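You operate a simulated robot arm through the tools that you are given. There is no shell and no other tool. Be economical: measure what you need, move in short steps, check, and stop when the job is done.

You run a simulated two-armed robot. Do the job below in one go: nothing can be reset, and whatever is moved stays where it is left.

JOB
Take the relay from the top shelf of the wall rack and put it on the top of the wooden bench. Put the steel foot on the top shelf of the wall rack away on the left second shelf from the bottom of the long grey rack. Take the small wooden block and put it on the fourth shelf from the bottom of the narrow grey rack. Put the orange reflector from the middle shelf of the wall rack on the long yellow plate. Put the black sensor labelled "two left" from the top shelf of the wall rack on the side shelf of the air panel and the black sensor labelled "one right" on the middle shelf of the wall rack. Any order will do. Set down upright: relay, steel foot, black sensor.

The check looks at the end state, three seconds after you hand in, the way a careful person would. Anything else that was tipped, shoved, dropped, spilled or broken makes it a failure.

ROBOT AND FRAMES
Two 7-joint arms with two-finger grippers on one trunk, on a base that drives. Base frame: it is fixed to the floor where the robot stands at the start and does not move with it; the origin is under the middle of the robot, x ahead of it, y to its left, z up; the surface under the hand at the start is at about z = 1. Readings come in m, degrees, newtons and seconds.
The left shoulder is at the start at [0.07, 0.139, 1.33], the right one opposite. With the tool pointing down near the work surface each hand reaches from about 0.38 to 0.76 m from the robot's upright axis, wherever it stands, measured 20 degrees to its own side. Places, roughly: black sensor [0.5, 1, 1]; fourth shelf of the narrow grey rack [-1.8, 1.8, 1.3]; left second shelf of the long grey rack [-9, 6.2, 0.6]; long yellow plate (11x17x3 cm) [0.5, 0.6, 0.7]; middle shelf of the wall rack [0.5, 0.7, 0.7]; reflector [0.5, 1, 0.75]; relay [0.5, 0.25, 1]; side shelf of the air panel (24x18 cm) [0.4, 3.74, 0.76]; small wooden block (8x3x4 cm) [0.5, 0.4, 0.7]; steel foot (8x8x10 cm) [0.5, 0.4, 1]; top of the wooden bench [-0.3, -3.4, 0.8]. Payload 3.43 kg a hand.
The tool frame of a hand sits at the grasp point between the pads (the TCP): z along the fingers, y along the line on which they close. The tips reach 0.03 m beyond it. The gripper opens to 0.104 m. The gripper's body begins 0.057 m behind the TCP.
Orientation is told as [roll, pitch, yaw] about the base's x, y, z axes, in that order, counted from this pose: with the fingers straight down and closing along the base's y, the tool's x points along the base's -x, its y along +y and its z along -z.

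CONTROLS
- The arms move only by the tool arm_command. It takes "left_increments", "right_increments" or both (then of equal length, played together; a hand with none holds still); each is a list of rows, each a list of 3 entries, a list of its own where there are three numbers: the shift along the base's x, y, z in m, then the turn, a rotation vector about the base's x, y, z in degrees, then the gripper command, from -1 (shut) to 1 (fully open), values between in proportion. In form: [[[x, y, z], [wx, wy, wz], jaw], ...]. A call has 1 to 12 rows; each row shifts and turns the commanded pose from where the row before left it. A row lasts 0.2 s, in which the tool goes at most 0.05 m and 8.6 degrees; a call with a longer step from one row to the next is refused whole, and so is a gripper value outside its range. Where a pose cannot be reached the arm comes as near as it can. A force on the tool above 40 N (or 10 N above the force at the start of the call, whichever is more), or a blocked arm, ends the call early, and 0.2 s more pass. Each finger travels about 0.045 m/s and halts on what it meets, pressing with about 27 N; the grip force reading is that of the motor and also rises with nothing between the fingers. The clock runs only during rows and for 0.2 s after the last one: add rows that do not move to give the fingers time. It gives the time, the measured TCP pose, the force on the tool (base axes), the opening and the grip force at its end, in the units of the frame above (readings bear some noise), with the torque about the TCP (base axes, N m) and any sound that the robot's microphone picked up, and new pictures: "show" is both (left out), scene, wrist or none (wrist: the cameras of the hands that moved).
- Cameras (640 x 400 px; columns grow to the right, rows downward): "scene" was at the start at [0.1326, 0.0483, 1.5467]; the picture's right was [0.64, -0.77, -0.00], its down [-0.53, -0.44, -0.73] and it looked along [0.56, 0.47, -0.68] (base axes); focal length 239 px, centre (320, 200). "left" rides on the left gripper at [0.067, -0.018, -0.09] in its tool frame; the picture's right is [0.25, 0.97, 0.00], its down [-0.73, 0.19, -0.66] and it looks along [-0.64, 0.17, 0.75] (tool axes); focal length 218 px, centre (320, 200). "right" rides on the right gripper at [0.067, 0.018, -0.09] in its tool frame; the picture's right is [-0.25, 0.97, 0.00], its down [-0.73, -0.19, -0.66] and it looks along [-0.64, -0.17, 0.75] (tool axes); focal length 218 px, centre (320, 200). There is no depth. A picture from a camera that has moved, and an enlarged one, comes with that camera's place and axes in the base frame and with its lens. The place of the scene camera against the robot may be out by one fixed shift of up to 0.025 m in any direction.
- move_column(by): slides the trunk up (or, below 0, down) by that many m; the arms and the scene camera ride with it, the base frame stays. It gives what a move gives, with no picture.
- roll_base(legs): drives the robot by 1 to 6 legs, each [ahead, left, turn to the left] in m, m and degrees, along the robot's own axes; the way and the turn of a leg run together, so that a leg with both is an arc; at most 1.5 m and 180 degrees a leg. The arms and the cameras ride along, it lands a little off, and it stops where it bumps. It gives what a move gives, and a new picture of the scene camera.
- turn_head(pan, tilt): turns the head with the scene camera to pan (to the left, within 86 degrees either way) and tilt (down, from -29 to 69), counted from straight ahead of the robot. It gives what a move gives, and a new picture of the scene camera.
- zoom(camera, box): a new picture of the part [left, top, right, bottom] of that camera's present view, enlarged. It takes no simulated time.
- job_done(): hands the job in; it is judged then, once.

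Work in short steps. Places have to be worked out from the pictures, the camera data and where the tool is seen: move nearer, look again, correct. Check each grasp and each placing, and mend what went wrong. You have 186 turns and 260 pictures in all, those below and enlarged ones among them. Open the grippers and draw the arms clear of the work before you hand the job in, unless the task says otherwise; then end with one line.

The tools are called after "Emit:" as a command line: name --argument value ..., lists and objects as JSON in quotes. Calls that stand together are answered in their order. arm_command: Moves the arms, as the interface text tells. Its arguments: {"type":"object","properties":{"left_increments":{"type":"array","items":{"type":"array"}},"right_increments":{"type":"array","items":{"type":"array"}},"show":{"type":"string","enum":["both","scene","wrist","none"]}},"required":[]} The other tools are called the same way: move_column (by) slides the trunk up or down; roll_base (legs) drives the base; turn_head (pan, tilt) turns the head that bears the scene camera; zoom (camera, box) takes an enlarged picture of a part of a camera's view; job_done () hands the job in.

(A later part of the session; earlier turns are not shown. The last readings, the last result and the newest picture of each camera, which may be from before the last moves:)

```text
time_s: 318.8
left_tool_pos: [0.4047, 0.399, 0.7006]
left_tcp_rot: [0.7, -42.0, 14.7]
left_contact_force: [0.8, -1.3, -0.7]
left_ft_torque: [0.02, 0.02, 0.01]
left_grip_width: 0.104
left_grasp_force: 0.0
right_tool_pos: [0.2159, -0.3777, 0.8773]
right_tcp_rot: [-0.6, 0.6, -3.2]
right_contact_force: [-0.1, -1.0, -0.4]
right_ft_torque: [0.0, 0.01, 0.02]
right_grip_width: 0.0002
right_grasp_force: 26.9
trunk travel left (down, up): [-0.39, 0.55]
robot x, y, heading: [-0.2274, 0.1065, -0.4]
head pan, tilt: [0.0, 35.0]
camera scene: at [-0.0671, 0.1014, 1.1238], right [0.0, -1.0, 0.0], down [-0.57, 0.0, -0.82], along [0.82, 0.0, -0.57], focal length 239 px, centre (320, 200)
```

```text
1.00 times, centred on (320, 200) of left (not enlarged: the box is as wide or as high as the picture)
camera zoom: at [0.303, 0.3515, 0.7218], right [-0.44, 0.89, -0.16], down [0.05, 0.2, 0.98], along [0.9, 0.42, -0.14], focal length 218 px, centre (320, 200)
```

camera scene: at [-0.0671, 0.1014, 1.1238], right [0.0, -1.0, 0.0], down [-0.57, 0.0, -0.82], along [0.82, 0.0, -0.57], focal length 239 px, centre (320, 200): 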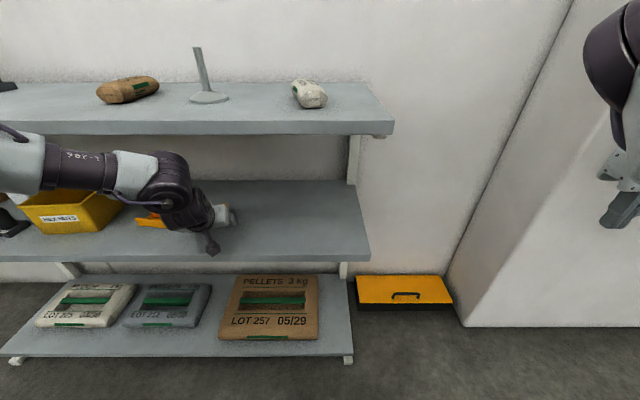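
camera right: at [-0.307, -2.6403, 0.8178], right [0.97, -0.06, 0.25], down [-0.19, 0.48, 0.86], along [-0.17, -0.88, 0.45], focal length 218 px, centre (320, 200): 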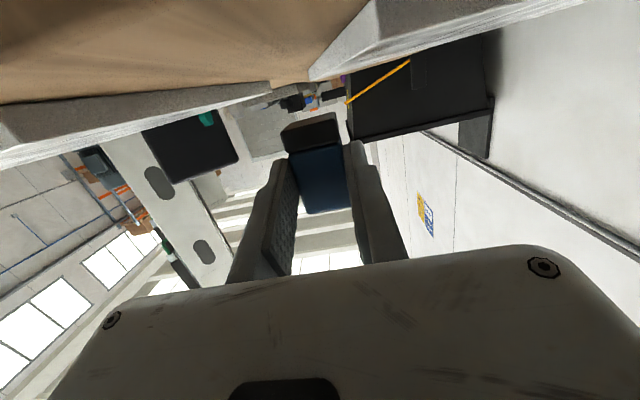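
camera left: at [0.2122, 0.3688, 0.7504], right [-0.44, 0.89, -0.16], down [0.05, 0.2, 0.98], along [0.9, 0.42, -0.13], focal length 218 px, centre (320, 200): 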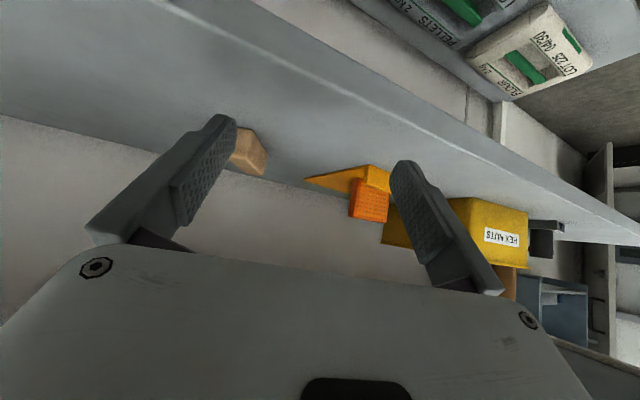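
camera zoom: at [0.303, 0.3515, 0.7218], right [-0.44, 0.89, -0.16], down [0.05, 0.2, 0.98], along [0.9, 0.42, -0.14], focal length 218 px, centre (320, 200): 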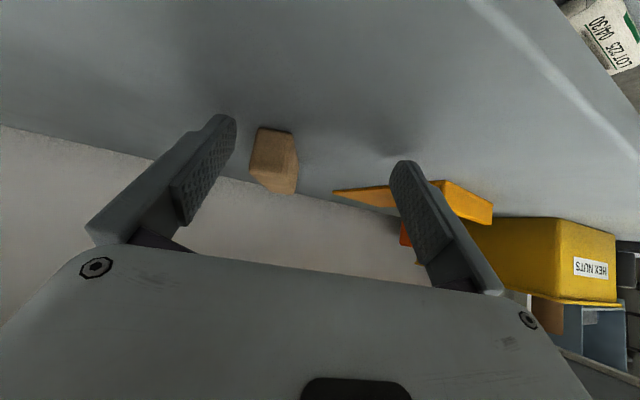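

The block sits a bit to the −y finger's side; I shift 1.1 cm right, advance 6 cm, then close.

Emit:
roll_base --legs '[[0.0, -0.011, 0], [0.06, 0, 0]]'

Emit:
arm_command --left_increments '[[[0, 0, 0], [0, 0, 0], 0.4], [[0, 0, 0], [0, 0, 0], 0.1], [[0, 0, 0], [0, 0, 0], -0.2], [[0, 0, 0], [0, 0, 0], -0.4], [[0, 0, 0], [0, 0, 0], -1], [[0, 0, 0], [0, 0, 0], -1], [[0, 0, 0], [0, 0, 0], -1]]' --show "wrist"

```text
time_s: 320.1
left_tool_pos: [0.4648, 0.3878, 0.701]
left_tcp_rot: [0.9, -41.9, 14.8]
left_contact_force: [0.4, 0.3, -0.1]
left_ft_torque: [0.03, -0.02, -0.01]
left_grip_width: 0.1041
left_grasp_force: 0.1
right_tool_pos: [0.2743, -0.3878, 0.8775]
right_tcp_rot: [-0.7, 0.7, -3.3]
right_contact_force: [0.8, -1.1, -0.3]
right_ft_torque: [-0.03, 0.04, 0.0]
right_grip_width: 0.0
right_grasp_force: 26.6
trunk travel left (down, up): [-0.39, 0.55]
robot x, y, heading: [-0.1643, 0.0923, -0.1]
head pan, tilt: [0.0, 35.0]
camera scene: at [-0.0063, 0.0902, 1.1237], right [0.0, -1.0, 0.0], down [-0.57, 0.0, -0.82], along [0.82, 0.0, -0.57], focal length 239 px, centre (320, 200)
```

scene: 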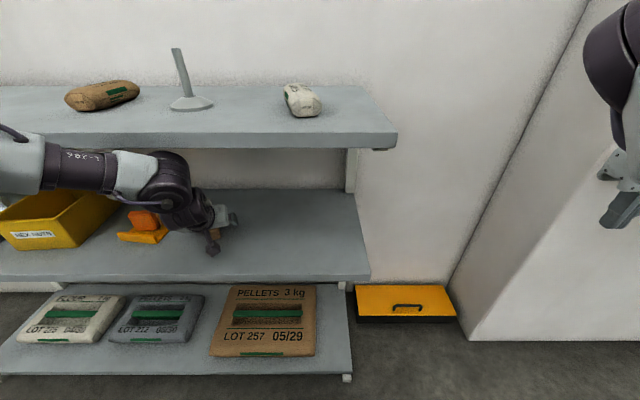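

```text
time_s: 321.7
left_tool_pos: [0.4647, 0.3878, 0.7026]
left_tcp_rot: [0.7, -41.8, 14.7]
left_contact_force: [-0.1, -0.6, 1.0]
left_ft_torque: [0.04, -0.01, 0.02]
left_grip_width: 0.0248
left_grasp_force: 27.3
right_tool_pos: [0.2751, -0.3881, 0.8783]
right_tcp_rot: [-0.7, 0.5, -3.3]
right_contact_force: [0.6, -0.6, 0.1]
right_ft_torque: [-0.01, 0.01, -0.01]
right_grip_width: 0.0001
right_grasp_force: 27.2
trunk travel left (down, up): [-0.39, 0.55]
robot x, y, heading: [-0.1653, 0.0966, 0.4]
head pan, tilt: [0.0, 35.0]
camera left: at [0.3627, 0.3405, 0.7222], right [-0.44, 0.89, -0.16], down [0.05, 0.2, 0.98], along [0.9, 0.42, -0.13], focal length 218 px, centre (320, 200)
```

left: 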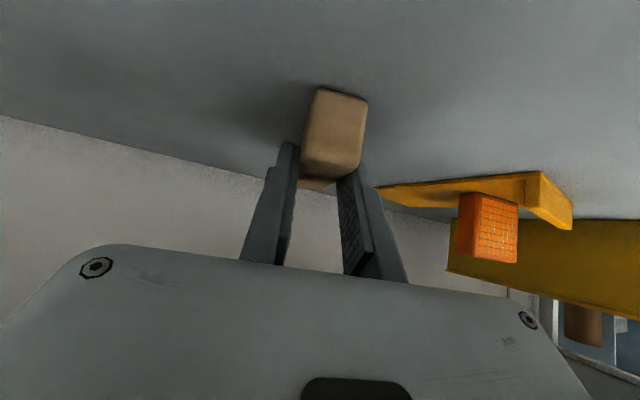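

The grip is only at the fingertips on the near part; I open, go 2 cm deeper and 7 mm lower, and close again.

Emit:
arm_command --left_increments '[[[0, 0, 0], [0, 0, 0], 0], [[0, 0, 0], [0, 0, 0], 0], [[0.01, 0.002, -0.003], [0, 0, 0], 0], [[0.012, 0.003, -0.004], [0, 0, 0], 0], [[0, 0, 0], [0, 0, 0], -0.4], [[0, 0, 0], [0, 0, 0], -1], [[0, 0, 0], [0, 0, 0], -1], [[0, 0, 0], [0, 0, 0], -1]]' --show "wrist"

```text
time_s: 323.5
left_tool_pos: [0.4862, 0.3925, 0.6945]
left_tcp_rot: [0.7, -42.0, 14.7]
left_contact_force: [-0.5, -0.1, -0.3]
left_ft_torque: [-0.02, -0.04, 0.0]
left_grip_width: 0.0249
left_grasp_force: 26.9
right_tool_pos: [0.2737, -0.3876, 0.8786]
right_tcp_rot: [-0.7, 0.5, -3.1]
right_contact_force: [-0.9, 0.4, 0.7]
right_ft_torque: [0.0, -0.01, 0.02]
right_grip_width: 0.0
right_grasp_force: 27.6
trunk travel left (down, up): [-0.39, 0.55]
robot x, y, heading: [-0.1696, 0.0937, -0.2]
head pan, tilt: [0.0, 35.0]
camera left: at [0.3845, 0.3458, 0.7153], right [-0.44, 0.89, -0.16], down [0.05, 0.2, 0.98], along [0.9, 0.42, -0.13], focal length 218 px, centre (320, 200)
```

left: 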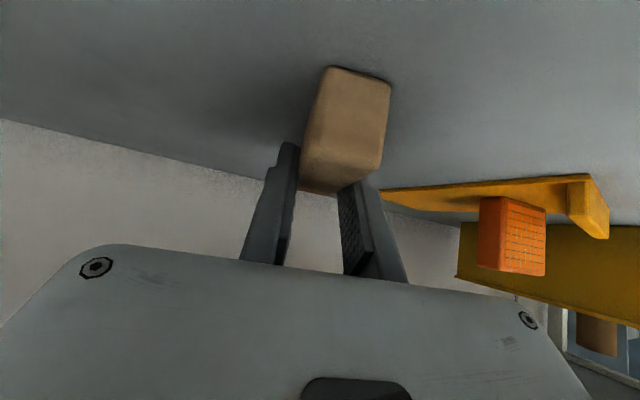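

Firm grip at 0.025. I lift 5 cm, back out 0.3 m and check.

Emit:
move_column --by 0.04

Emit:
roll_base --legs '[[-0.3, 0, 0]]'

Emit:
zoom --camera "left" --box '[180, 0, 500, 200]'

```text
time_s: 324.3
left_tool_pos: [0.4654, 0.3935, 0.6902]
left_tcp_rot: [2.4, -37.8, 13.2]
left_contact_force: [12.3, -2.0, 29.7]
left_ft_torque: [-0.32, -0.67, 0.11]
left_grip_width: 0.025
left_grasp_force: 26.9
right_tool_pos: [0.2728, -0.3864, 0.9171]
right_tcp_rot: [-0.8, 0.6, -3.2]
right_contact_force: [-0.1, -0.6, -0.4]
right_ft_torque: [-0.01, -0.03, -0.02]
right_grip_width: 0.0
right_grasp_force: 27.3
trunk travel left (down, up): [-0.43, 0.51]
robot x, y, heading: [-0.166, 0.0914, -0.0]
head pan, tilt: [0.0, 35.0]
```

```text
time_s: 325.8
left_tool_pos: [0.3669, 0.3587, 0.7272]
left_tcp_rot: [0.5, -42.0, 8.2]
left_contact_force: [1.0, 0.1, 0.2]
left_ft_torque: [0.01, 0.03, -0.02]
left_grip_width: 0.0247
left_grasp_force: 27.3
right_tool_pos: [0.0739, -0.3912, 0.9137]
right_tcp_rot: [-0.9, 0.4, -14.4]
right_contact_force: [0.2, 0.4, 0.9]
right_ft_torque: [-0.01, 0.03, -0.03]
right_grip_width: 0.0
right_grasp_force: 27.3
trunk travel left (down, up): [-0.43, 0.51]
robot x, y, heading: [-0.3128, 0.1353, -6.2]
head pan, tilt: [0.0, 35.0]
stopped in leg 1: the robot was blocked; the commanded pose is now the measured one
camera scene: at [-0.1169, 0.1122, 1.1613], right [-0.11, -0.99, 0.0], down [-0.6, 0.07, -0.8], along [0.79, -0.09, -0.6], focal length 239 px, centre (320, 200)
```

scene: 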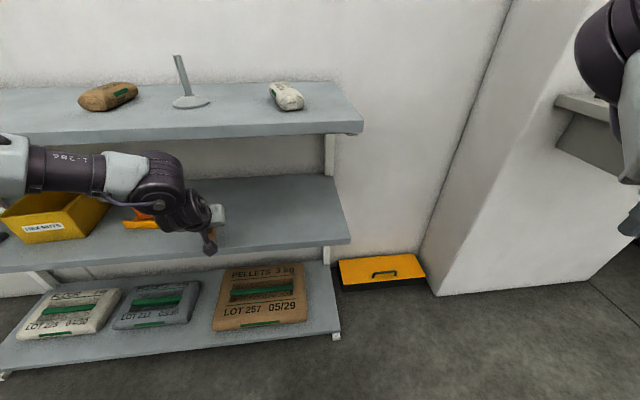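

```text
2.00 times, centred on (340, 100) of left
camera zoom: at [0.2601, 0.3238, 0.7493], right [-0.33, 0.93, -0.16], down [0.08, 0.2, 0.98], along [0.94, 0.31, -0.14], focal length 436 px, centre (280, 400)
```

zoom: 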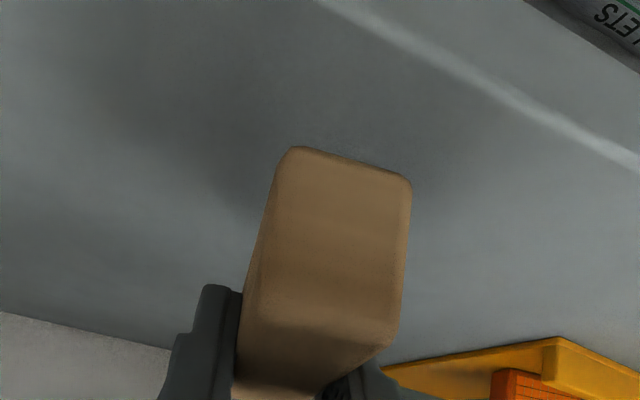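

The wrist caught the shelf edge while rising, but the block is held. I continue backing out while straightening the heading.

Emit:
roll_base --legs '[[-0.15, 0, 6]]'

```text
time_s: 327.1
left_tool_pos: [0.1666, 0.4358, 0.7439]
left_tcp_rot: [0.1, -43.4, 14.2]
left_contact_force: [-0.1, 0.7, -0.5]
left_ft_torque: [-0.02, 0.02, -0.02]
left_grip_width: 0.0249
left_grasp_force: 26.7
right_tool_pos: [-0.0556, -0.3382, 0.9244]
right_tcp_rot: [-0.5, -1.1, -7.6]
right_contact_force: [-0.1, -0.4, 0.5]
right_ft_torque: [-0.01, 0.01, 0.01]
right_grip_width: 0.0
right_grasp_force: 26.9
trunk travel left (down, up): [-0.43, 0.51]
robot x, y, heading: [-0.4722, 0.1484, -0.4]
head pan, tilt: [0.0, 35.0]
camera scene: at [-0.314, 0.1422, 1.1639], right [-0.01, -1.0, 0.0], down [-0.57, 0.01, -0.82], along [0.82, -0.01, -0.57], focal length 239 px, centre (320, 200)
```

scene: 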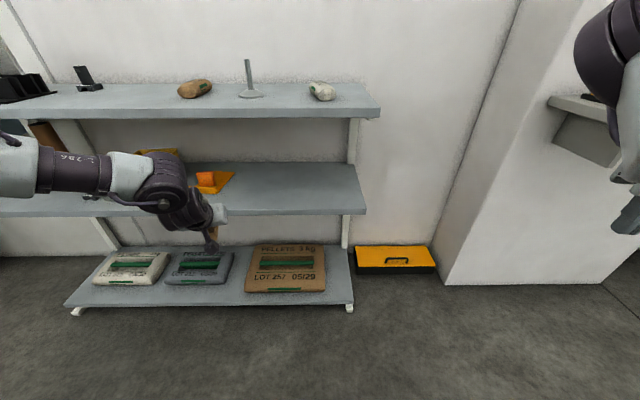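

Out. I check that the plate with the reflector and the rest are unchanged.

Emit:
zoom --camera "scene" --box '[20, 60, 380, 285]'

```text
1.78 times, centred on (200, 172) of scene
camera zoom: at [-0.314, 0.1422, 1.1639], right [-0.01, -1.0, 0.0], down [-0.57, 0.01, -0.82], along [0.82, -0.01, -0.57], focal length 425 px, centre (533, 249)
```

zoom: 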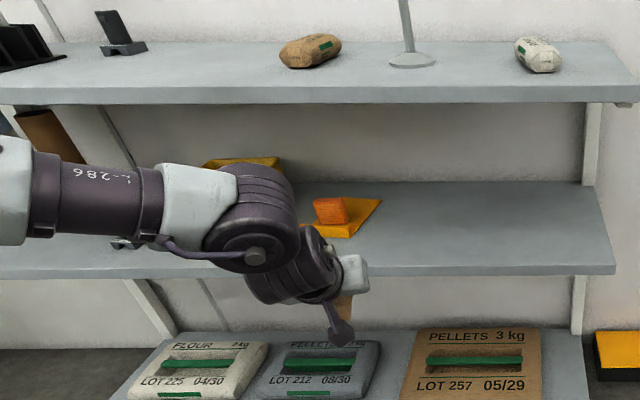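

All fine. Now the steel foot with the right hand: I raise the trunk and pose the right hand tilted 45° forward, open.

Emit:
move_column --by 0.48

Emit:
arm_command --right_increments '[[[0, 0.025, -0.03], [0, 0, 1], 0], [[0, 0.025, -0.03], [0, -5, 1], 1], [[0, 0.025, -0.03], [0, -5, 1], 1], [[0, 0.025, -0.03], [0, -5, 1], 1], [[0, 0.025, -0.03], [0, -5, 1], 1], [[0, 0.025, -0.03], [0, -5, 1], 1], [[0, 0.025, -0.03], [0, -5, 1], 1], [[0, 0.025, -0.03], [0, -5, 0], 1], [[0, 0.02, -0.03], [0, -5, 0], 1], [[0, 0.0, -0.03], [0, -4, 0], 1]]' --show "scene"

```text
refused: 0.48 is not a number from -0.4 to 0.4
```

```text
time_s: 328.7
left_tool_pos: [0.1668, 0.4369, 0.7431]
left_tcp_rot: [0.0, -43.3, 14.1]
left_contact_force: [-0.3, -0.1, 0.3]
left_ft_torque: [-0.02, -0.04, 0.0]
left_grip_width: 0.025
left_grasp_force: 27.0
right_tool_pos: [0.0661, -0.135, 0.7757]
right_tcp_rot: [2.2, -19.2, -4.2]
right_contact_force: [-1.3, 0.4, 0.2]
right_ft_torque: [0.0, -0.03, -0.04]
right_grip_width: 0.104
right_grasp_force: 0.1
right hand out of reach, approached as far as the arm can: row 1, 2, 3, 4, 5, 6, 7
trunk travel left (down, up): [-0.43, 0.51]
robot x, y, heading: [-0.472, 0.1489, -0.9]
head pan, tilt: [0.0, 35.0]
stopped in row 7 (right hand): the arm was blocked; the commanded pose is now the measured one
camera scene: at [-0.3139, 0.1427, 1.164], right [-0.01, -1.0, 0.0], down [-0.57, 0.01, -0.82], along [0.82, -0.01, -0.57], focal length 239 px, centre (320, 200)
```

scene: 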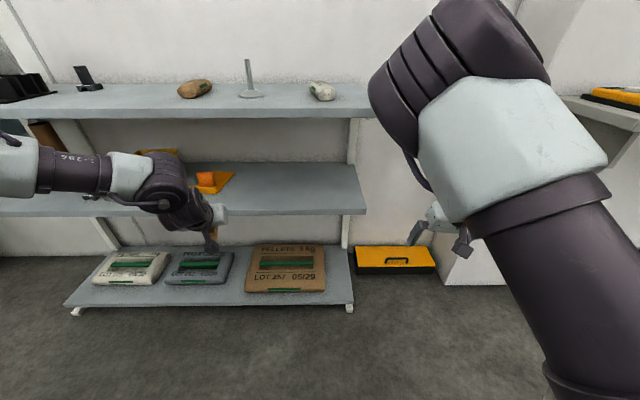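

The trunk step was too large for one call and the right elbow got in its own way. I raise the trunk in one 0.4 step first, then pitch the right hand further while moving it outward.

Emit:
move_column --by 0.4

Emit:
arm_command --right_increments '[[[0.02, -0.01, 0], [-1, -6, 0], 1], [[0.02, -0.01, 0], [-1, -6, 0], 1], [[0.02, -0.01, -0.01], [0, -6, 1], 1], [[0.02, -0.01, -0.01], [0, -6, 1], 1], [[0.02, 0, -0.01], [0, 0, 1], 1]]' --show "none"

```text
time_s: 332.6
left_tool_pos: [0.1678, 0.4374, 1.1439]
left_tcp_rot: [0.0, -43.3, 14.0]
left_contact_force: [1.4, 0.3, -0.1]
left_ft_torque: [0.0, 0.03, 0.01]
left_grip_width: 0.0249
left_grasp_force: 27.7
right_tool_pos: [0.0663, -0.136, 1.1765]
right_tcp_rot: [2.1, -19.1, -3.9]
right_contact_force: [0.2, 0.7, 0.6]
right_ft_torque: [0.02, 0.0, -0.02]
right_grip_width: 0.1039
right_grasp_force: 0.1
trunk travel left (down, up): [-0.83, 0.11]
robot x, y, heading: [-0.4723, 0.1465, -0.4]
head pan, tilt: [0.0, 35.0]
```

```text
time_s: 333.8
left_tool_pos: [0.1682, 0.4369, 1.1438]
left_tcp_rot: [0.0, -43.3, 14.1]
left_contact_force: [-0.6, -0.1, -0.7]
left_ft_torque: [-0.02, -0.01, 0.02]
left_grip_width: 0.0247
left_grasp_force: 27.0
right_tool_pos: [0.1681, -0.1744, 1.146]
right_tcp_rot: [1.3, -43.2, -0.6]
right_contact_force: [0.2, 0.0, 1.0]
right_ft_torque: [-0.04, 0.0, 0.01]
right_grip_width: 0.1042
right_grasp_force: 0.1
trunk travel left (down, up): [-0.83, 0.11]
robot x, y, heading: [-0.4704, 0.1504, -0.4]
head pan, tilt: [0.0, 35.0]
```

Both hands are now tilted 43° symmetrically. I bring them slightly inward, lift the left (block) a bit, and drive so the right hand faces the foot at ≈[0.469, 0.351].

Emit:
arm_command --right_increments '[[[0, 0.02, -0.01], [0, 0, 0], 1], [[0, 0.02, -0.01], [0, 0, 0], 1], [[0, 0.02, -0.01], [0, 0, 0], 1], [[0, 0.0, -0.02], [0, 0, 0], 1], [[0, 0.0, -0.02], [0, 0, 0], 1]]' --left_increments '[[[0, 0, 0.02], [0, 0, 0], -1], [[0, 0, 0.02], [0, 0, 0], -1], [[0, 0, 0.02], [0, 0, 0], -1], [[0, 0, 0.02], [0, 0, 0], -1], [[0, 0, 0.02], [0, 0, 0], -1]]' --show "none"

Emit:
roll_base --legs '[[0.1, 0.47, 0.4]]'

Emit:
zoom --camera "right" --box '[0, 0, 640, 400]'

```text
time_s: 335.0
left_tool_pos: [0.1678, 0.4348, 1.2443]
left_tcp_rot: [0.1, -43.4, 14.1]
left_contact_force: [0.0, 1.0, -0.5]
left_ft_torque: [-0.01, -0.04, 0.01]
left_grip_width: 0.0247
left_grasp_force: 26.5
right_tool_pos: [0.1671, -0.1135, 1.0756]
right_tcp_rot: [1.3, -43.4, -0.6]
right_contact_force: [0.4, 0.2, 0.8]
right_ft_torque: [0.02, 0.02, -0.01]
right_grip_width: 0.1042
right_grasp_force: 0.0
trunk travel left (down, up): [-0.83, 0.11]
robot x, y, heading: [-0.4724, 0.1461, -0.8]
head pan, tilt: [0.0, 35.0]
```

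```text
time_s: 337.8
left_tool_pos: [0.2678, 0.9099, 1.2448]
left_tcp_rot: [0.1, -43.3, 14.5]
left_contact_force: [0.0, -0.6, 0.2]
left_ft_torque: [0.0, -0.02, 0.01]
left_grip_width: 0.0248
left_grasp_force: 27.2
right_tool_pos: [0.2711, 0.3588, 1.0751]
right_tcp_rot: [1.5, -43.2, -0.4]
right_contact_force: [-0.3, -0.1, -0.7]
right_ft_torque: [-0.01, 0.01, -0.02]
right_grip_width: 0.1038
right_grasp_force: 0.1
trunk travel left (down, up): [-0.83, 0.11]
robot x, y, heading: [-0.369, 0.6191, -0.3]
head pan, tilt: [0.0, 35.0]
camera scene: at [-0.2103, 0.6108, 1.5639], right [0.0, -1.0, 0.0], down [-0.57, 0.0, -0.82], along [0.82, 0.0, -0.57], focal length 239 px, centre (320, 200)
```

scene: 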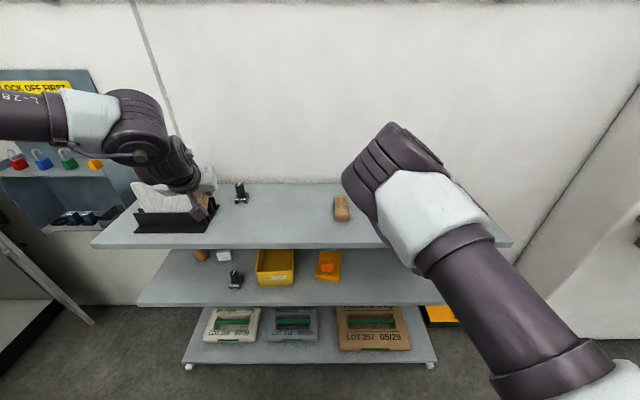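

```text
1.00 times, centred on (320, 200) of right (not enlarged: the box is as wide or as high as the picture)
camera zoom: at [0.1619, 0.3758, 1.0942], right [0.17, 0.97, 0.19], down [0.08, -0.21, 0.97], along [0.98, -0.15, -0.12], focal length 218 px, centre (320, 200)
```

zoom: 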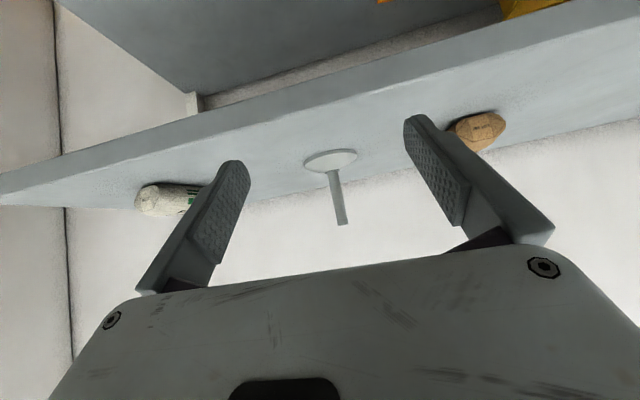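

The foot's rod is centred between the fingers. I advance 0.19 m and check.

Emit:
roll_base --legs '[[0.185, 0, 0]]'

Emit:
zoom --camera "right" --box '[0, 0, 640, 400]'

```text
time_s: 339.4
left_tool_pos: [0.4481, 0.9098, 1.2468]
left_tcp_rot: [0.0, -43.6, 14.6]
left_contact_force: [0.4, -0.4, 0.2]
left_ft_torque: [-0.04, -0.03, 0.03]
left_grip_width: 0.0249
left_grasp_force: 26.8
right_tool_pos: [0.4522, 0.3583, 1.0778]
right_tcp_rot: [1.3, -43.4, -0.1]
right_contact_force: [-0.2, 0.4, -0.2]
right_ft_torque: [-0.01, -0.03, 0.0]
right_grip_width: 0.1039
right_grasp_force: 0.0
trunk travel left (down, up): [-0.83, 0.11]
robot x, y, heading: [-0.1839, 0.6149, -0.3]
head pan, tilt: [0.0, 35.0]
camera scene: at [-0.0311, 0.612, 1.5644], right [0.0, -1.0, 0.0], down [-0.57, 0.0, -0.82], along [0.82, 0.0, -0.57], focal length 239 px, centre (320, 200)
```

scene: 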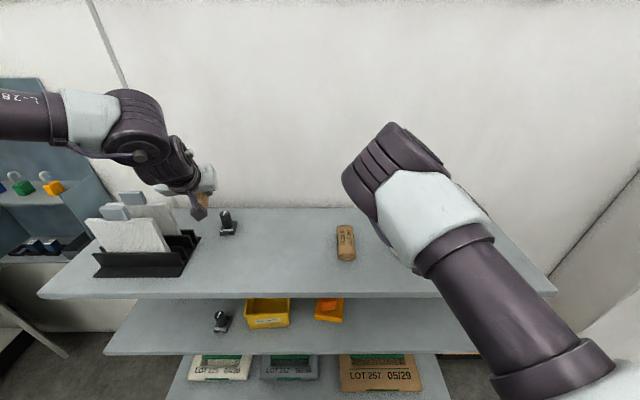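

```text
1.00 times, centred on (320, 200) of right (not enlarged: the box is as wide or as high as the picture)
camera zoom: at [0.3423, 0.3762, 1.0961], right [0.17, 0.97, 0.19], down [0.08, -0.21, 0.98], along [0.98, -0.15, -0.11], focal length 218 px, centre (320, 200)
```

zoom: 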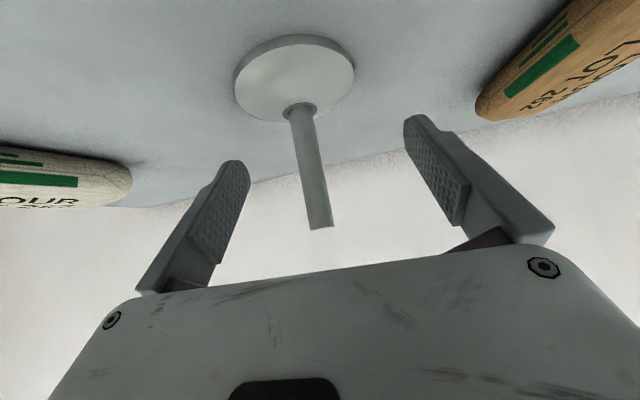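

Rod at [0.467, 0.356]. I make the last centimetre with the arm, close, and lift with the trunk.

Emit:
arm_command --right_increments '[[[0.007, -0.001, -0.004], [0, 0, 0], 1], [[0.007, -0.001, -0.005], [0, 0, 0], 0.6], [[0, 0, 0], [0, 0, 0], 0.1], [[0, 0, 0], [0, 0, 0], -0.4], [[0, 0, 0], [0, 0, 0], -0.8], [[0, 0, 0], [0, 0, 0], -1], [[0, 0, 0], [0, 0, 0], -1], [[0, 0, 0], [0, 0, 0], -1]]' --show "none"

Emit:
move_column --by 0.05

Emit:
zoom --camera "right" --box '[0, 0, 640, 400]'

```text
time_s: 341.1
left_tool_pos: [0.4523, 0.9101, 1.245]
left_tcp_rot: [0.0, -43.5, 14.6]
left_contact_force: [0.3, 0.1, -0.6]
left_ft_torque: [-0.05, 0.02, -0.03]
left_grip_width: 0.0248
left_grasp_force: 26.8
right_tool_pos: [0.4695, 0.358, 1.0671]
right_tcp_rot: [1.3, -43.2, -0.3]
right_contact_force: [-1.0, 0.1, 1.0]
right_ft_torque: [-0.13, 0.09, -0.02]
right_grip_width: 0.0141
right_grasp_force: 27.2
trunk travel left (down, up): [-0.83, 0.11]
robot x, y, heading: [-0.1835, 0.6218, -0.2]
head pan, tilt: [0.0, 35.0]
```

```text
time_s: 342.1
left_tool_pos: [0.4529, 0.9094, 1.2937]
left_tcp_rot: [0.1, -43.4, 14.5]
left_contact_force: [-0.1, 0.4, -1.1]
left_ft_torque: [-0.03, 0.01, -0.01]
left_grip_width: 0.0248
left_grasp_force: 27.3
right_tool_pos: [0.4695, 0.3574, 1.1162]
right_tcp_rot: [1.3, -43.3, -0.3]
right_contact_force: [-0.2, -0.6, -3.5]
right_ft_torque: [-0.04, 0.04, 0.01]
right_grip_width: 0.0149
right_grasp_force: 27.0
trunk travel left (down, up): [-0.88, 0.06]
robot x, y, heading: [-0.1849, 0.616, -0.1]
head pan, tilt: [0.0, 35.0]
```

```text
1.00 times, centred on (320, 200) of right (not enlarged: the box is as wide or as high as the picture)
camera zoom: at [0.3605, 0.3743, 1.1345], right [0.17, 0.97, 0.19], down [0.08, -0.21, 0.97], along [0.98, -0.15, -0.12], focal length 218 px, centre (320, 200)
```

zoom: 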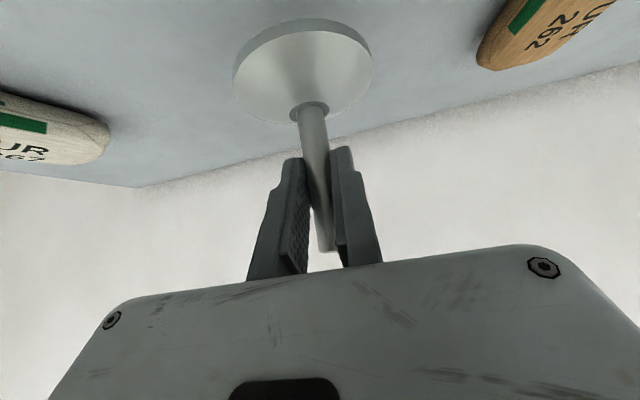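

Both items are held. I back off, raise fully, turn to face −y and drive down the aisle.

Emit:
move_column --by 0.055

Emit:
roll_base --legs '[[-0.17, 0, 0], [0, 0, -90], [1.0, 0, 0], [0.9, 0, 0]]'

```text
time_s: 343.0
left_tool_pos: [0.453, 0.9107, 1.3494]
left_tcp_rot: [0.1, -43.3, 14.6]
left_contact_force: [-0.6, -0.4, -0.7]
left_ft_torque: [-0.03, -0.03, 0.04]
left_grip_width: 0.025
left_grasp_force: 27.0
right_tool_pos: [0.4706, 0.3572, 1.1695]
right_tcp_rot: [1.3, -43.2, -0.3]
right_contact_force: [-0.2, 0.2, -2.8]
right_ft_torque: [-0.03, 0.03, -0.01]
right_grip_width: 0.0152
right_grasp_force: 27.3
trunk travel left (down, up): [-0.935, 0.005]
robot x, y, heading: [-0.1865, 0.6179, -0.4]
head pan, tilt: [0.0, 35.0]
```

```text
time_s: 357.4
left_tool_pos: [-0.0852, -1.9129, 1.3494]
left_tcp_rot: [0.0, -43.5, -76.1]
left_contact_force: [0.1, 0.7, -0.5]
left_ft_torque: [0.0, -0.01, 0.0]
left_grip_width: 0.025
left_grasp_force: 27.1
right_tool_pos: [-0.6374, -1.9249, 1.1717]
right_tcp_rot: [1.3, -43.2, -90.9]
right_contact_force: [0.2, -0.3, -3.7]
right_ft_torque: [0.05, 0.0, -0.01]
right_grip_width: 0.0149
right_grasp_force: 27.2
trunk travel left (down, up): [-0.935, 0.005]
robot x, y, heading: [-0.3738, -1.2749, -90.8]
head pan, tilt: [0.0, 35.0]
camera scene: at [-0.3546, -1.4175, 1.669], right [-1.0, 0.02, 0.0], down [0.01, 0.57, -0.82], along [-0.01, -0.82, -0.57], focal length 239 px, centre (320, 200)
```

scene: 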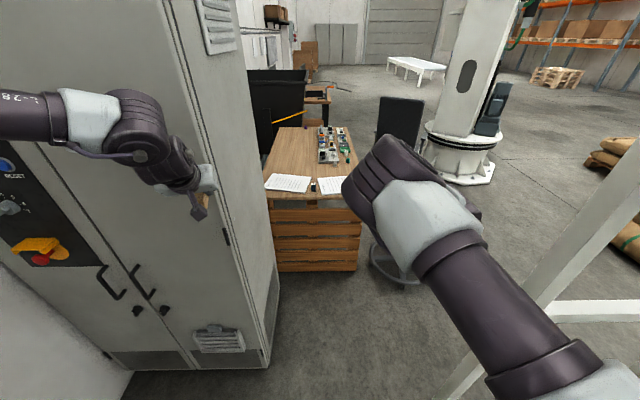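

Clear so far. I shift right, advance to y≈−2.13, and look at the gap to the west.

Emit:
roll_base --legs '[[0, -0.18, 0.8], [0.855, 0, 0]]'

Emit:
turn_head --pan -70 --tilt 50

```text
time_s: 363.1
left_tool_pos: [-0.2604, -2.7644, 1.3505]
left_tcp_rot: [0.1, -43.4, -75.3]
left_contact_force: [0.4, -0.5, 0.0]
left_ft_torque: [0.01, -0.01, 0.01]
left_grip_width: 0.0249
left_grasp_force: 27.4
right_tool_pos: [-0.8116, -2.7833, 1.1715]
right_tcp_rot: [1.2, -43.2, -90.3]
right_contact_force: [0.4, 0.8, -2.7]
right_ft_torque: [0.04, 0.0, 0.03]
right_grip_width: 0.0149
right_grasp_force: 27.2
trunk travel left (down, up): [-0.935, 0.005]
robot x, y, heading: [-0.5523, -2.1292, -90.0]
head pan, tilt: [0.0, 35.0]
camera scene: at [-0.535, -2.2725, 1.669], right [-1.0, 0.0, 0.0], down [0.0, 0.57, -0.82], along [0.0, -0.82, -0.57], focal length 239 px, centre (320, 200)
```

scene: 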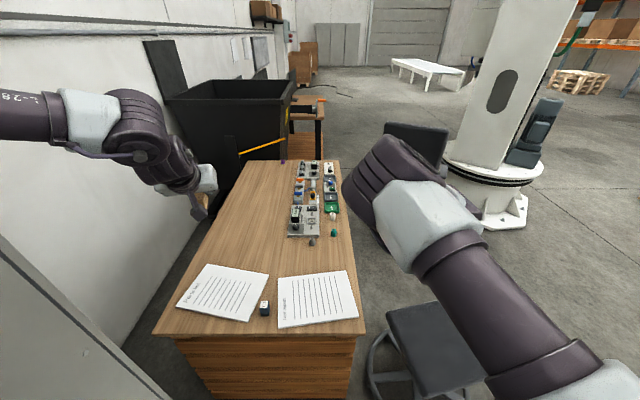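

```text
time_s: 364.5
left_tool_pos: [-0.2602, -2.765, 1.3497]
left_tcp_rot: [-0.1, -43.4, -75.5]
left_contact_force: [-0.4, 0.6, 0.5]
left_ft_torque: [-0.01, 0.02, 0.0]
left_grip_width: 0.0248
left_grasp_force: 26.7
right_tool_pos: [-0.8122, -2.7847, 1.1708]
right_tcp_rot: [1.3, -43.2, -90.2]
right_contact_force: [-0.3, 0.0, -3.1]
right_ft_torque: [0.04, -0.03, -0.04]
right_grip_width: 0.0148
right_grasp_force: 27.0
trunk travel left (down, up): [-0.935, 0.005]
robot x, y, heading: [-0.5551, -2.1293, -90.2]
head pan, tilt: [-70.0, 50.0]
camera scene: at [-0.6075, -2.2122, 1.6471], right [-0.34, 0.94, 0.0], down [0.72, 0.26, -0.64], along [-0.6, -0.22, -0.77], focal length 239 px, centre (320, 200)
```

scene: 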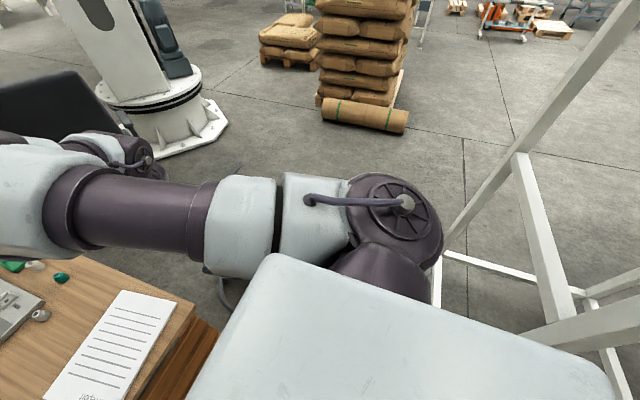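

Posts at about (−0.86,−1.75) and (−1.57,−1.75); stool south. I slide west at y≈−2.14, turn to face west, then slide north along the far side of the conveyor.

Emit:
roll_base --legs '[[0.006, -0.8, 0], [0, -0.75, 0], [0, 0, -90], [0, -1.0, 0]]'

Emit:
turn_head --pan -75 --tilt 25

```text
time_s: 381.0
left_tool_pos: [-2.7415, -1.4264, 1.349]
left_tcp_rot: [0.0, -43.2, -165.0]
left_contact_force: [-0.2, 0.2, -0.7]
left_ft_torque: [-0.04, -0.01, 0.0]
left_grip_width: 0.0248
left_grasp_force: 27.2
right_tool_pos: [-2.7631, -0.8729, 1.1699]
right_tcp_rot: [1.4, -43.1, -179.9]
right_contact_force: [-0.4, -0.2, -2.8]
right_ft_torque: [0.0, -0.06, 0.02]
right_grip_width: 0.0148
right_grasp_force: 27.4
trunk travel left (down, up): [-0.935, 0.005]
robot x, y, heading: [-2.1069, -1.1279, -180.0]
head pan, tilt: [-70.0, 50.0]
camera scene: at [-2.166, -1.0612, 1.6472], right [0.94, 0.34, 0.0], down [0.26, -0.72, -0.64], along [-0.22, 0.6, -0.77], focal length 239 px, centre (320, 200)
```

scene: 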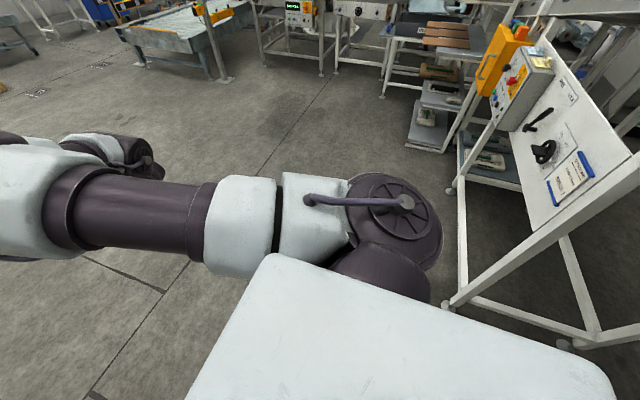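

```text
time_s: 381.9
left_tool_pos: [-2.7413, -1.4243, 1.3491]
left_tcp_rot: [0.1, -43.4, -165.1]
left_contact_force: [0.1, -0.1, -0.4]
left_ft_torque: [-0.02, -0.01, 0.05]
left_grip_width: 0.025
left_grasp_force: 27.6
right_tool_pos: [-2.7628, -0.8716, 1.1697]
right_tcp_rot: [1.4, -43.1, -179.8]
right_contact_force: [-0.4, 0.8, -4.0]
right_ft_torque: [0.04, -0.04, 0.01]
right_grip_width: 0.015
right_grasp_force: 26.5
trunk travel left (down, up): [-0.935, 0.005]
robot x, y, heading: [-2.1078, -1.1265, -180.0]
head pan, tilt: [-75.0, 25.0]
camera scene: at [-2.1635, -1.0426, 1.6845], right [0.97, 0.26, 0.0], down [0.11, -0.41, -0.91], along [-0.24, 0.87, -0.42], focal length 239 px, centre (320, 200)
```

scene: 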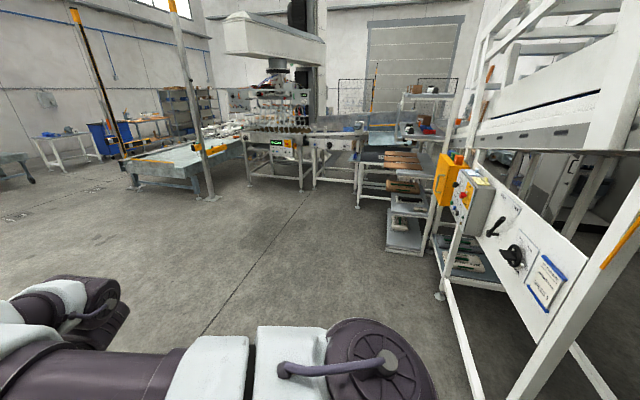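

I see the narrow grey rack ahead-right (≈[−1.9, 1.6]) and the long grey rack far left. I zoom on the narrow rack.

Emit:
zoom --camera "scene" --box '[350, 70, 494, 260]'

```text
2.11 times, centred on (422, 165) of scene
camera zoom: at [-2.1635, -1.0426, 1.6845], right [0.97, 0.26, 0.0], down [0.11, -0.41, -0.91], along [-0.24, 0.87, -0.42], focal length 503 px, centre (105, 274)
```

zoom: 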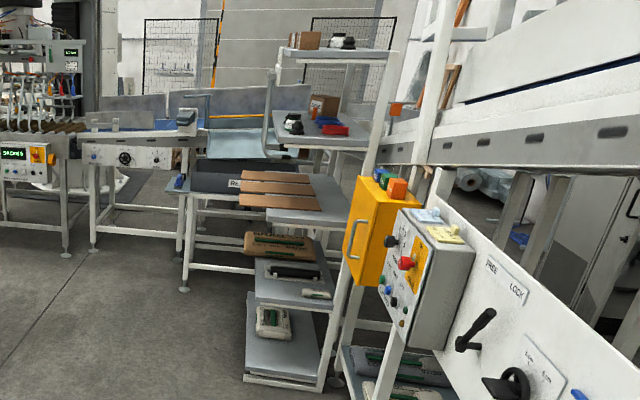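

The 4th shelf (z≈1.2–1.3) can be approached from the west. I move west a little, slide north beside the rack and turn to face it.

Emit:
roll_base --legs '[[0.7, 0, 0], [0, -1.2, 0], [0, -1.0, 0], [0, 0, -90], [0, 0, -90]]'

Emit:
turn_head --pan 0 --tilt 20

```text
time_s: 403.9
left_tool_pos: [-2.179, 1.3536, 1.349]
left_tcp_rot: [0.0, -43.5, 14.5]
left_contact_force: [-0.2, 1.3, 0.5]
left_ft_torque: [0.0, -0.02, -0.01]
left_grip_width: 0.025
left_grasp_force: 26.9
right_tool_pos: [-2.1634, 0.7987, 1.1716]
right_tcp_rot: [1.3, -43.3, -0.5]
right_contact_force: [-0.2, -0.1, -3.4]
right_ft_torque: [-0.01, 0.01, -0.02]
right_grip_width: 0.015
right_grasp_force: 27.3
trunk travel left (down, up): [-0.935, 0.005]
robot x, y, heading: [-2.8157, 1.0626, -0.4]
head pan, tilt: [-75.0, 25.0]
camera scene: at [-2.7228, 0.9676, 1.6847], right [-0.97, -0.25, 0.0], down [-0.11, 0.41, -0.91], along [0.23, -0.88, -0.42], focal length 239 px, centre (320, 200)
```

scene: 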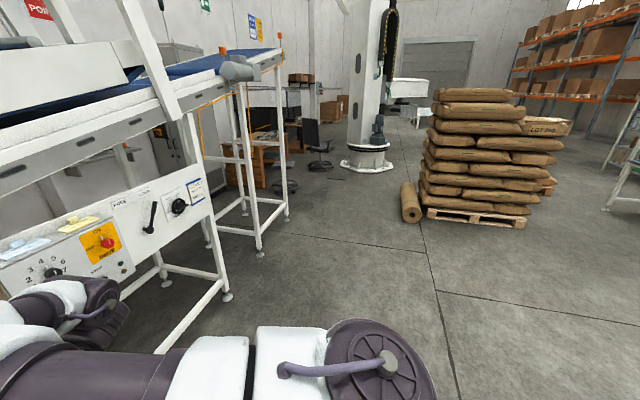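

```text
time_s: 405.3
left_tool_pos: [-2.1791, 1.3528, 1.3496]
left_tcp_rot: [0.1, -43.4, 14.4]
left_contact_force: [-0.3, 0.3, -1.6]
left_ft_torque: [-0.02, -0.03, 0.0]
left_grip_width: 0.025
left_grasp_force: 27.3
right_tool_pos: [-2.1637, 0.8007, 1.1706]
right_tcp_rot: [1.3, -43.1, -0.4]
right_contact_force: [0.0, 0.5, -3.4]
right_ft_torque: [0.01, 0.06, 0.01]
right_grip_width: 0.0148
right_grasp_force: 27.0
trunk travel left (down, up): [-0.935, 0.005]
robot x, y, heading: [-2.817, 1.0611, -0.4]
head pan, tilt: [0.0, 20.0]
camera scene: at [-2.6527, 1.0552, 1.6927], right [-0.01, -1.0, 0.0], down [-0.34, 0.0, -0.94], along [0.94, -0.01, -0.34], focal length 239 px, centre (320, 200)
```

scene: 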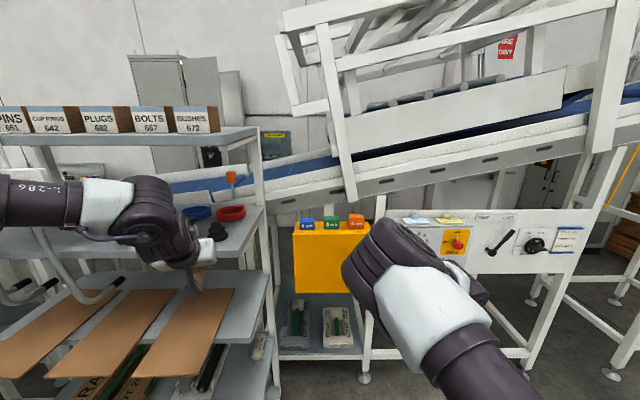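

Emit:
zoom --camera "scene" --box '[0, 90, 320, 290]'

Emit:
zoom --camera "left" --box '[0, 0, 640, 400]'

```text
2.00 times, centred on (160, 190) of scene
camera zoom: at [-2.6527, 1.0552, 1.6927], right [-0.01, -1.0, 0.0], down [-0.34, 0.0, -0.94], along [0.94, -0.01, -0.34], focal length 478 px, centre (640, 220)
```

zoom: 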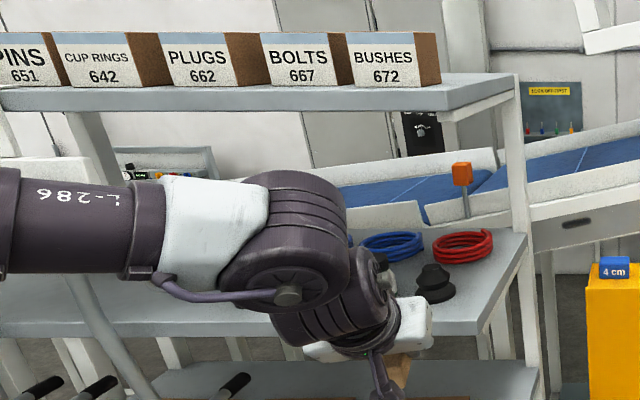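

```text
1.00 times, centred on (320, 200) of left (not enlarged: the box is as wide or as high as the picture)
camera zoom: at [-2.2817, 1.3067, 1.3678], right [-0.42, 0.89, -0.17], down [0.03, 0.2, 0.98], along [0.91, 0.4, -0.11], focal length 218 px, centre (320, 200)
```

zoom: 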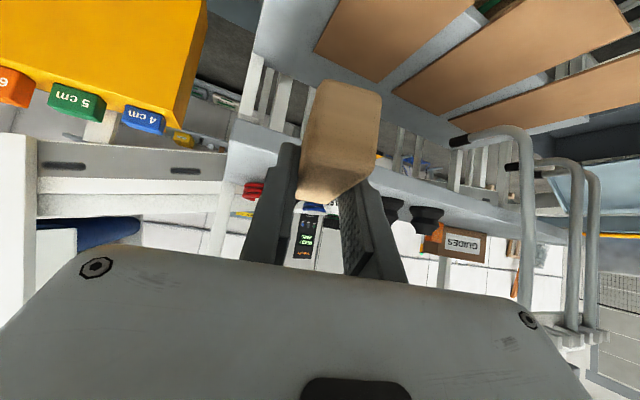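

The block has pivoted in the grip (its near end hangs back-down), fine for laying down. 4th shelf: corner ≈(−2.05, 1.30), z≈1.285; free spot ≈[−1.96, 1.33]. I pitch the hand 15° upright, then drive in.

Emit:
arm_command --left_increments '[[[0, 0, 0.015], [0, 7.5, 0], -1], [[0, 0, 0.01], [0, 7.5, 0], -1]]' --show "none"

Emit:
roll_base --legs '[[0.214, -0.02, 0.4]]'

Emit:
zoom --camera "scene" --box '[140, 160, 300, 260]'

Emit:
zoom --camera "left" --box '[0, 0, 640, 400]'

```text
time_s: 405.9
left_tool_pos: [-2.1774, 1.3519, 1.3748]
left_tcp_rot: [4.3, -28.6, 11.9]
left_contact_force: [0.1, 0.0, -1.2]
left_ft_torque: [-0.03, 0.02, 0.0]
left_grip_width: 0.0248
left_grasp_force: 27.1
right_tool_pos: [-2.1615, 0.7994, 1.1698]
right_tcp_rot: [1.4, -43.1, -0.5]
right_contact_force: [0.2, -0.1, -3.5]
right_ft_torque: [0.01, 0.06, 0.01]
right_grip_width: 0.0151
right_grasp_force: 27.0
trunk travel left (down, up): [-0.935, 0.005]
robot x, y, heading: [-2.8169, 1.0653, -0.3]
head pan, tilt: [0.0, 20.0]
```

```text
time_s: 407.6
left_tool_pos: [-1.9738, 1.3368, 1.3769]
left_tcp_rot: [4.2, -28.9, 12.3]
left_contact_force: [-1.0, -0.2, -1.1]
left_ft_torque: [-0.03, -0.03, 0.0]
left_grip_width: 0.025
left_grasp_force: 27.4
right_tool_pos: [-1.9533, 0.7835, 1.1723]
right_tcp_rot: [1.4, -43.3, -0.1]
right_contact_force: [-0.5, 0.1, -2.3]
right_ft_torque: [-0.05, 0.04, -0.02]
right_grip_width: 0.0147
right_grasp_force: 27.2
trunk travel left (down, up): [-0.935, 0.005]
robot x, y, heading: [-2.6027, 1.0373, -0.1]
head pan, tilt: [0.0, 20.0]
camera scene: at [-2.4469, 1.0362, 1.6933], right [0.0, -1.0, 0.0], down [-0.34, 0.0, -0.94], along [0.94, 0.0, -0.34], focal length 239 px, centre (320, 200)
```

scene: 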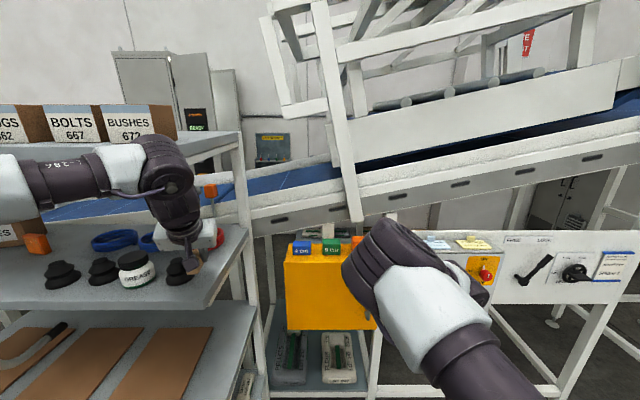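

```text
4.00 times, centred on (220, 210) of scene
camera zoom: at [-2.4469, 1.0362, 1.6933], right [0.0, -1.0, 0.0], down [-0.34, 0.0, -0.94], along [0.94, 0.0, -0.34], focal length 956 px, centre (720, 160)
```

zoom: 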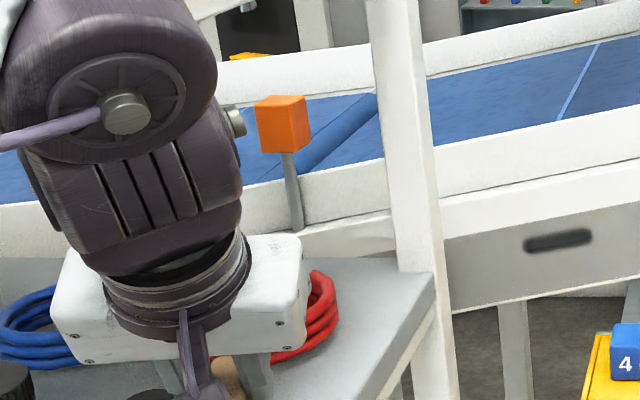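

```text
1.00 times, centred on (320, 200) of left (not enlarged: the box is as wide or as high as the picture)
camera zoom: at [-2.0683, 1.2904, 1.4214], right [-0.46, 0.89, -0.06], down [0.28, 0.21, 0.94], along [0.85, 0.41, -0.34], focal length 218 px, centre (320, 200)
```

zoom: 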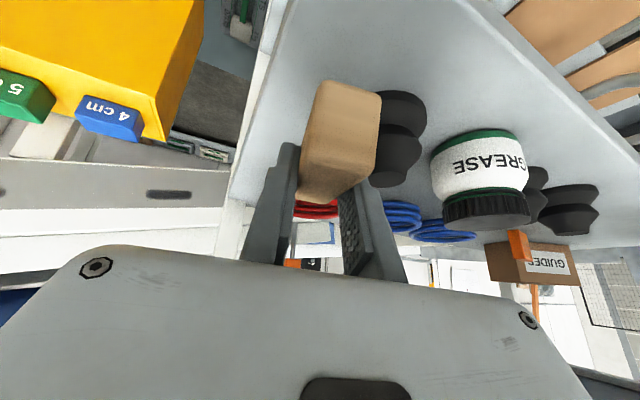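

Block is over the shelf between its south edge (y 1.30) and a black cup (y 1.38). I lower with the trunk to contact.

Emit:
move_column --by -0.045

Emit:
move_column --by -0.008

Emit:
move_column --by -0.007

Emit:
zoom --camera "left" --box '[160, 0, 480, 200]'

```text
time_s: 408.5
left_tool_pos: [-1.9696, 1.3355, 1.3356]
left_tcp_rot: [4.1, -29.2, 12.4]
left_contact_force: [3.9, 3.7, 25.5]
left_ft_torque: [0.09, -0.97, 0.12]
left_grip_width: 0.025
left_grasp_force: 27.2
right_tool_pos: [-1.9517, 0.7839, 1.127]
right_tcp_rot: [1.4, -43.2, 0.0]
right_contact_force: [0.5, -0.4, -3.0]
right_ft_torque: [0.0, 0.06, 0.03]
right_grip_width: 0.0149
right_grasp_force: 27.2
trunk travel left (down, up): [-0.89, 0.05]
robot x, y, heading: [-2.6033, 1.0391, -0.1]
head pan, tilt: [0.0, 20.0]
```

```text
time_s: 409.0
left_tool_pos: [-1.9737, 1.3353, 1.328]
left_tcp_rot: [4.1, -29.3, 12.3]
left_contact_force: [2.3, 3.3, 37.4]
left_ft_torque: [-0.22, -0.83, 0.13]
left_grip_width: 0.0246
left_grasp_force: 27.2
right_tool_pos: [-1.9529, 0.7826, 1.1203]
right_tcp_rot: [1.4, -43.4, 0.0]
right_contact_force: [0.8, 0.0, -2.6]
right_ft_torque: [0.0, 0.03, 0.02]
right_grip_width: 0.0149
right_grasp_force: 26.8
trunk travel left (down, up): [-0.882, 0.058]
robot x, y, heading: [-2.6002, 1.0404, -0.1]
head pan, tilt: [0.0, 20.0]
```

```text
time_s: 409.4
left_tool_pos: [-1.9711, 1.3352, 1.3282]
left_tcp_rot: [3.9, -29.9, 12.4]
left_contact_force: [-10.9, -1.1, 20.2]
left_ft_torque: [-0.31, 0.12, -0.17]
left_grip_width: 0.0248
left_grasp_force: 27.2
right_tool_pos: [-1.9516, 0.7835, 1.1152]
right_tcp_rot: [1.4, -43.1, -0.1]
right_contact_force: [0.3, 0.0, -3.8]
right_ft_torque: [-0.03, 0.08, 0.03]
right_grip_width: 0.0148
right_grasp_force: 27.2
trunk travel left (down, up): [-0.88, 0.06]
robot x, y, heading: [-2.6006, 1.0406, -0.3]
head pan, tilt: [0.0, 20.0]
stopped: the force on the tool passed its limit at 50 N (the readings are from after the stop); the commanded pose is now the measured one
```

```text
2.00 times, centred on (320, 100) of left
camera zoom: at [-2.0652, 1.2887, 1.3706], right [-0.45, 0.89, -0.07], down [0.26, 0.21, 0.94], along [0.85, 0.41, -0.33], focal length 436 px, centre (320, 400)
```

zoom: 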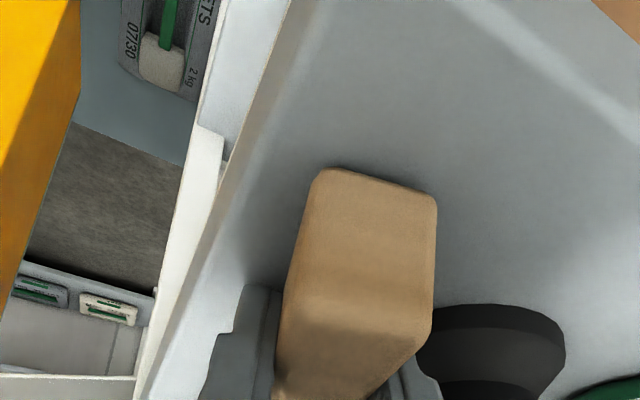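

The block presses on the shelf. I open just a little to release it.

Emit:
arm_command --left_increments '[[[0, 0, 0], [0, 0, 0], -0.45], [[0, 0, 0], [0, 0, 0], -0.35], [[0, 0, 0], [0, 0, 0], -0.25], [[0, 0, 0], [0, 0, 0], -0.22], [[0, 0, 0], [0, 0, 0], -0.22]]' --show "wrist"

```text
time_s: 410.6
left_tool_pos: [-1.972, 1.3375, 1.3284]
left_tcp_rot: [3.9, -29.8, 12.6]
left_contact_force: [1.9, 9.0, 34.3]
left_ft_torque: [-0.31, -0.33, 0.22]
left_grip_width: 0.0296
left_grasp_force: 0.0
right_tool_pos: [-1.9528, 0.7844, 1.118]
right_tcp_rot: [1.2, -43.3, -0.2]
right_contact_force: [0.0, -1.0, -2.8]
right_ft_torque: [0.0, 0.02, -0.01]
right_grip_width: 0.0148
right_grasp_force: 26.9
trunk travel left (down, up): [-0.88, 0.06]
robot x, y, heading: [-2.6014, 1.0392, 0.0]
head pan, tilt: [0.0, 20.0]
camera left: at [-2.066, 1.2904, 1.3711], right [-0.46, 0.89, -0.07], down [0.26, 0.21, 0.94], along [0.85, 0.41, -0.33], focal length 218 px, centre (320, 200)
```

left: 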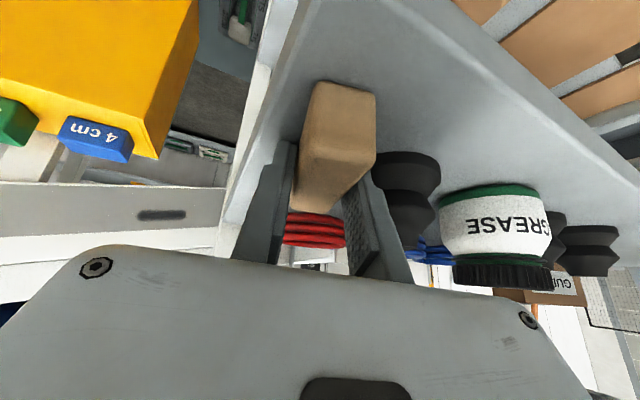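

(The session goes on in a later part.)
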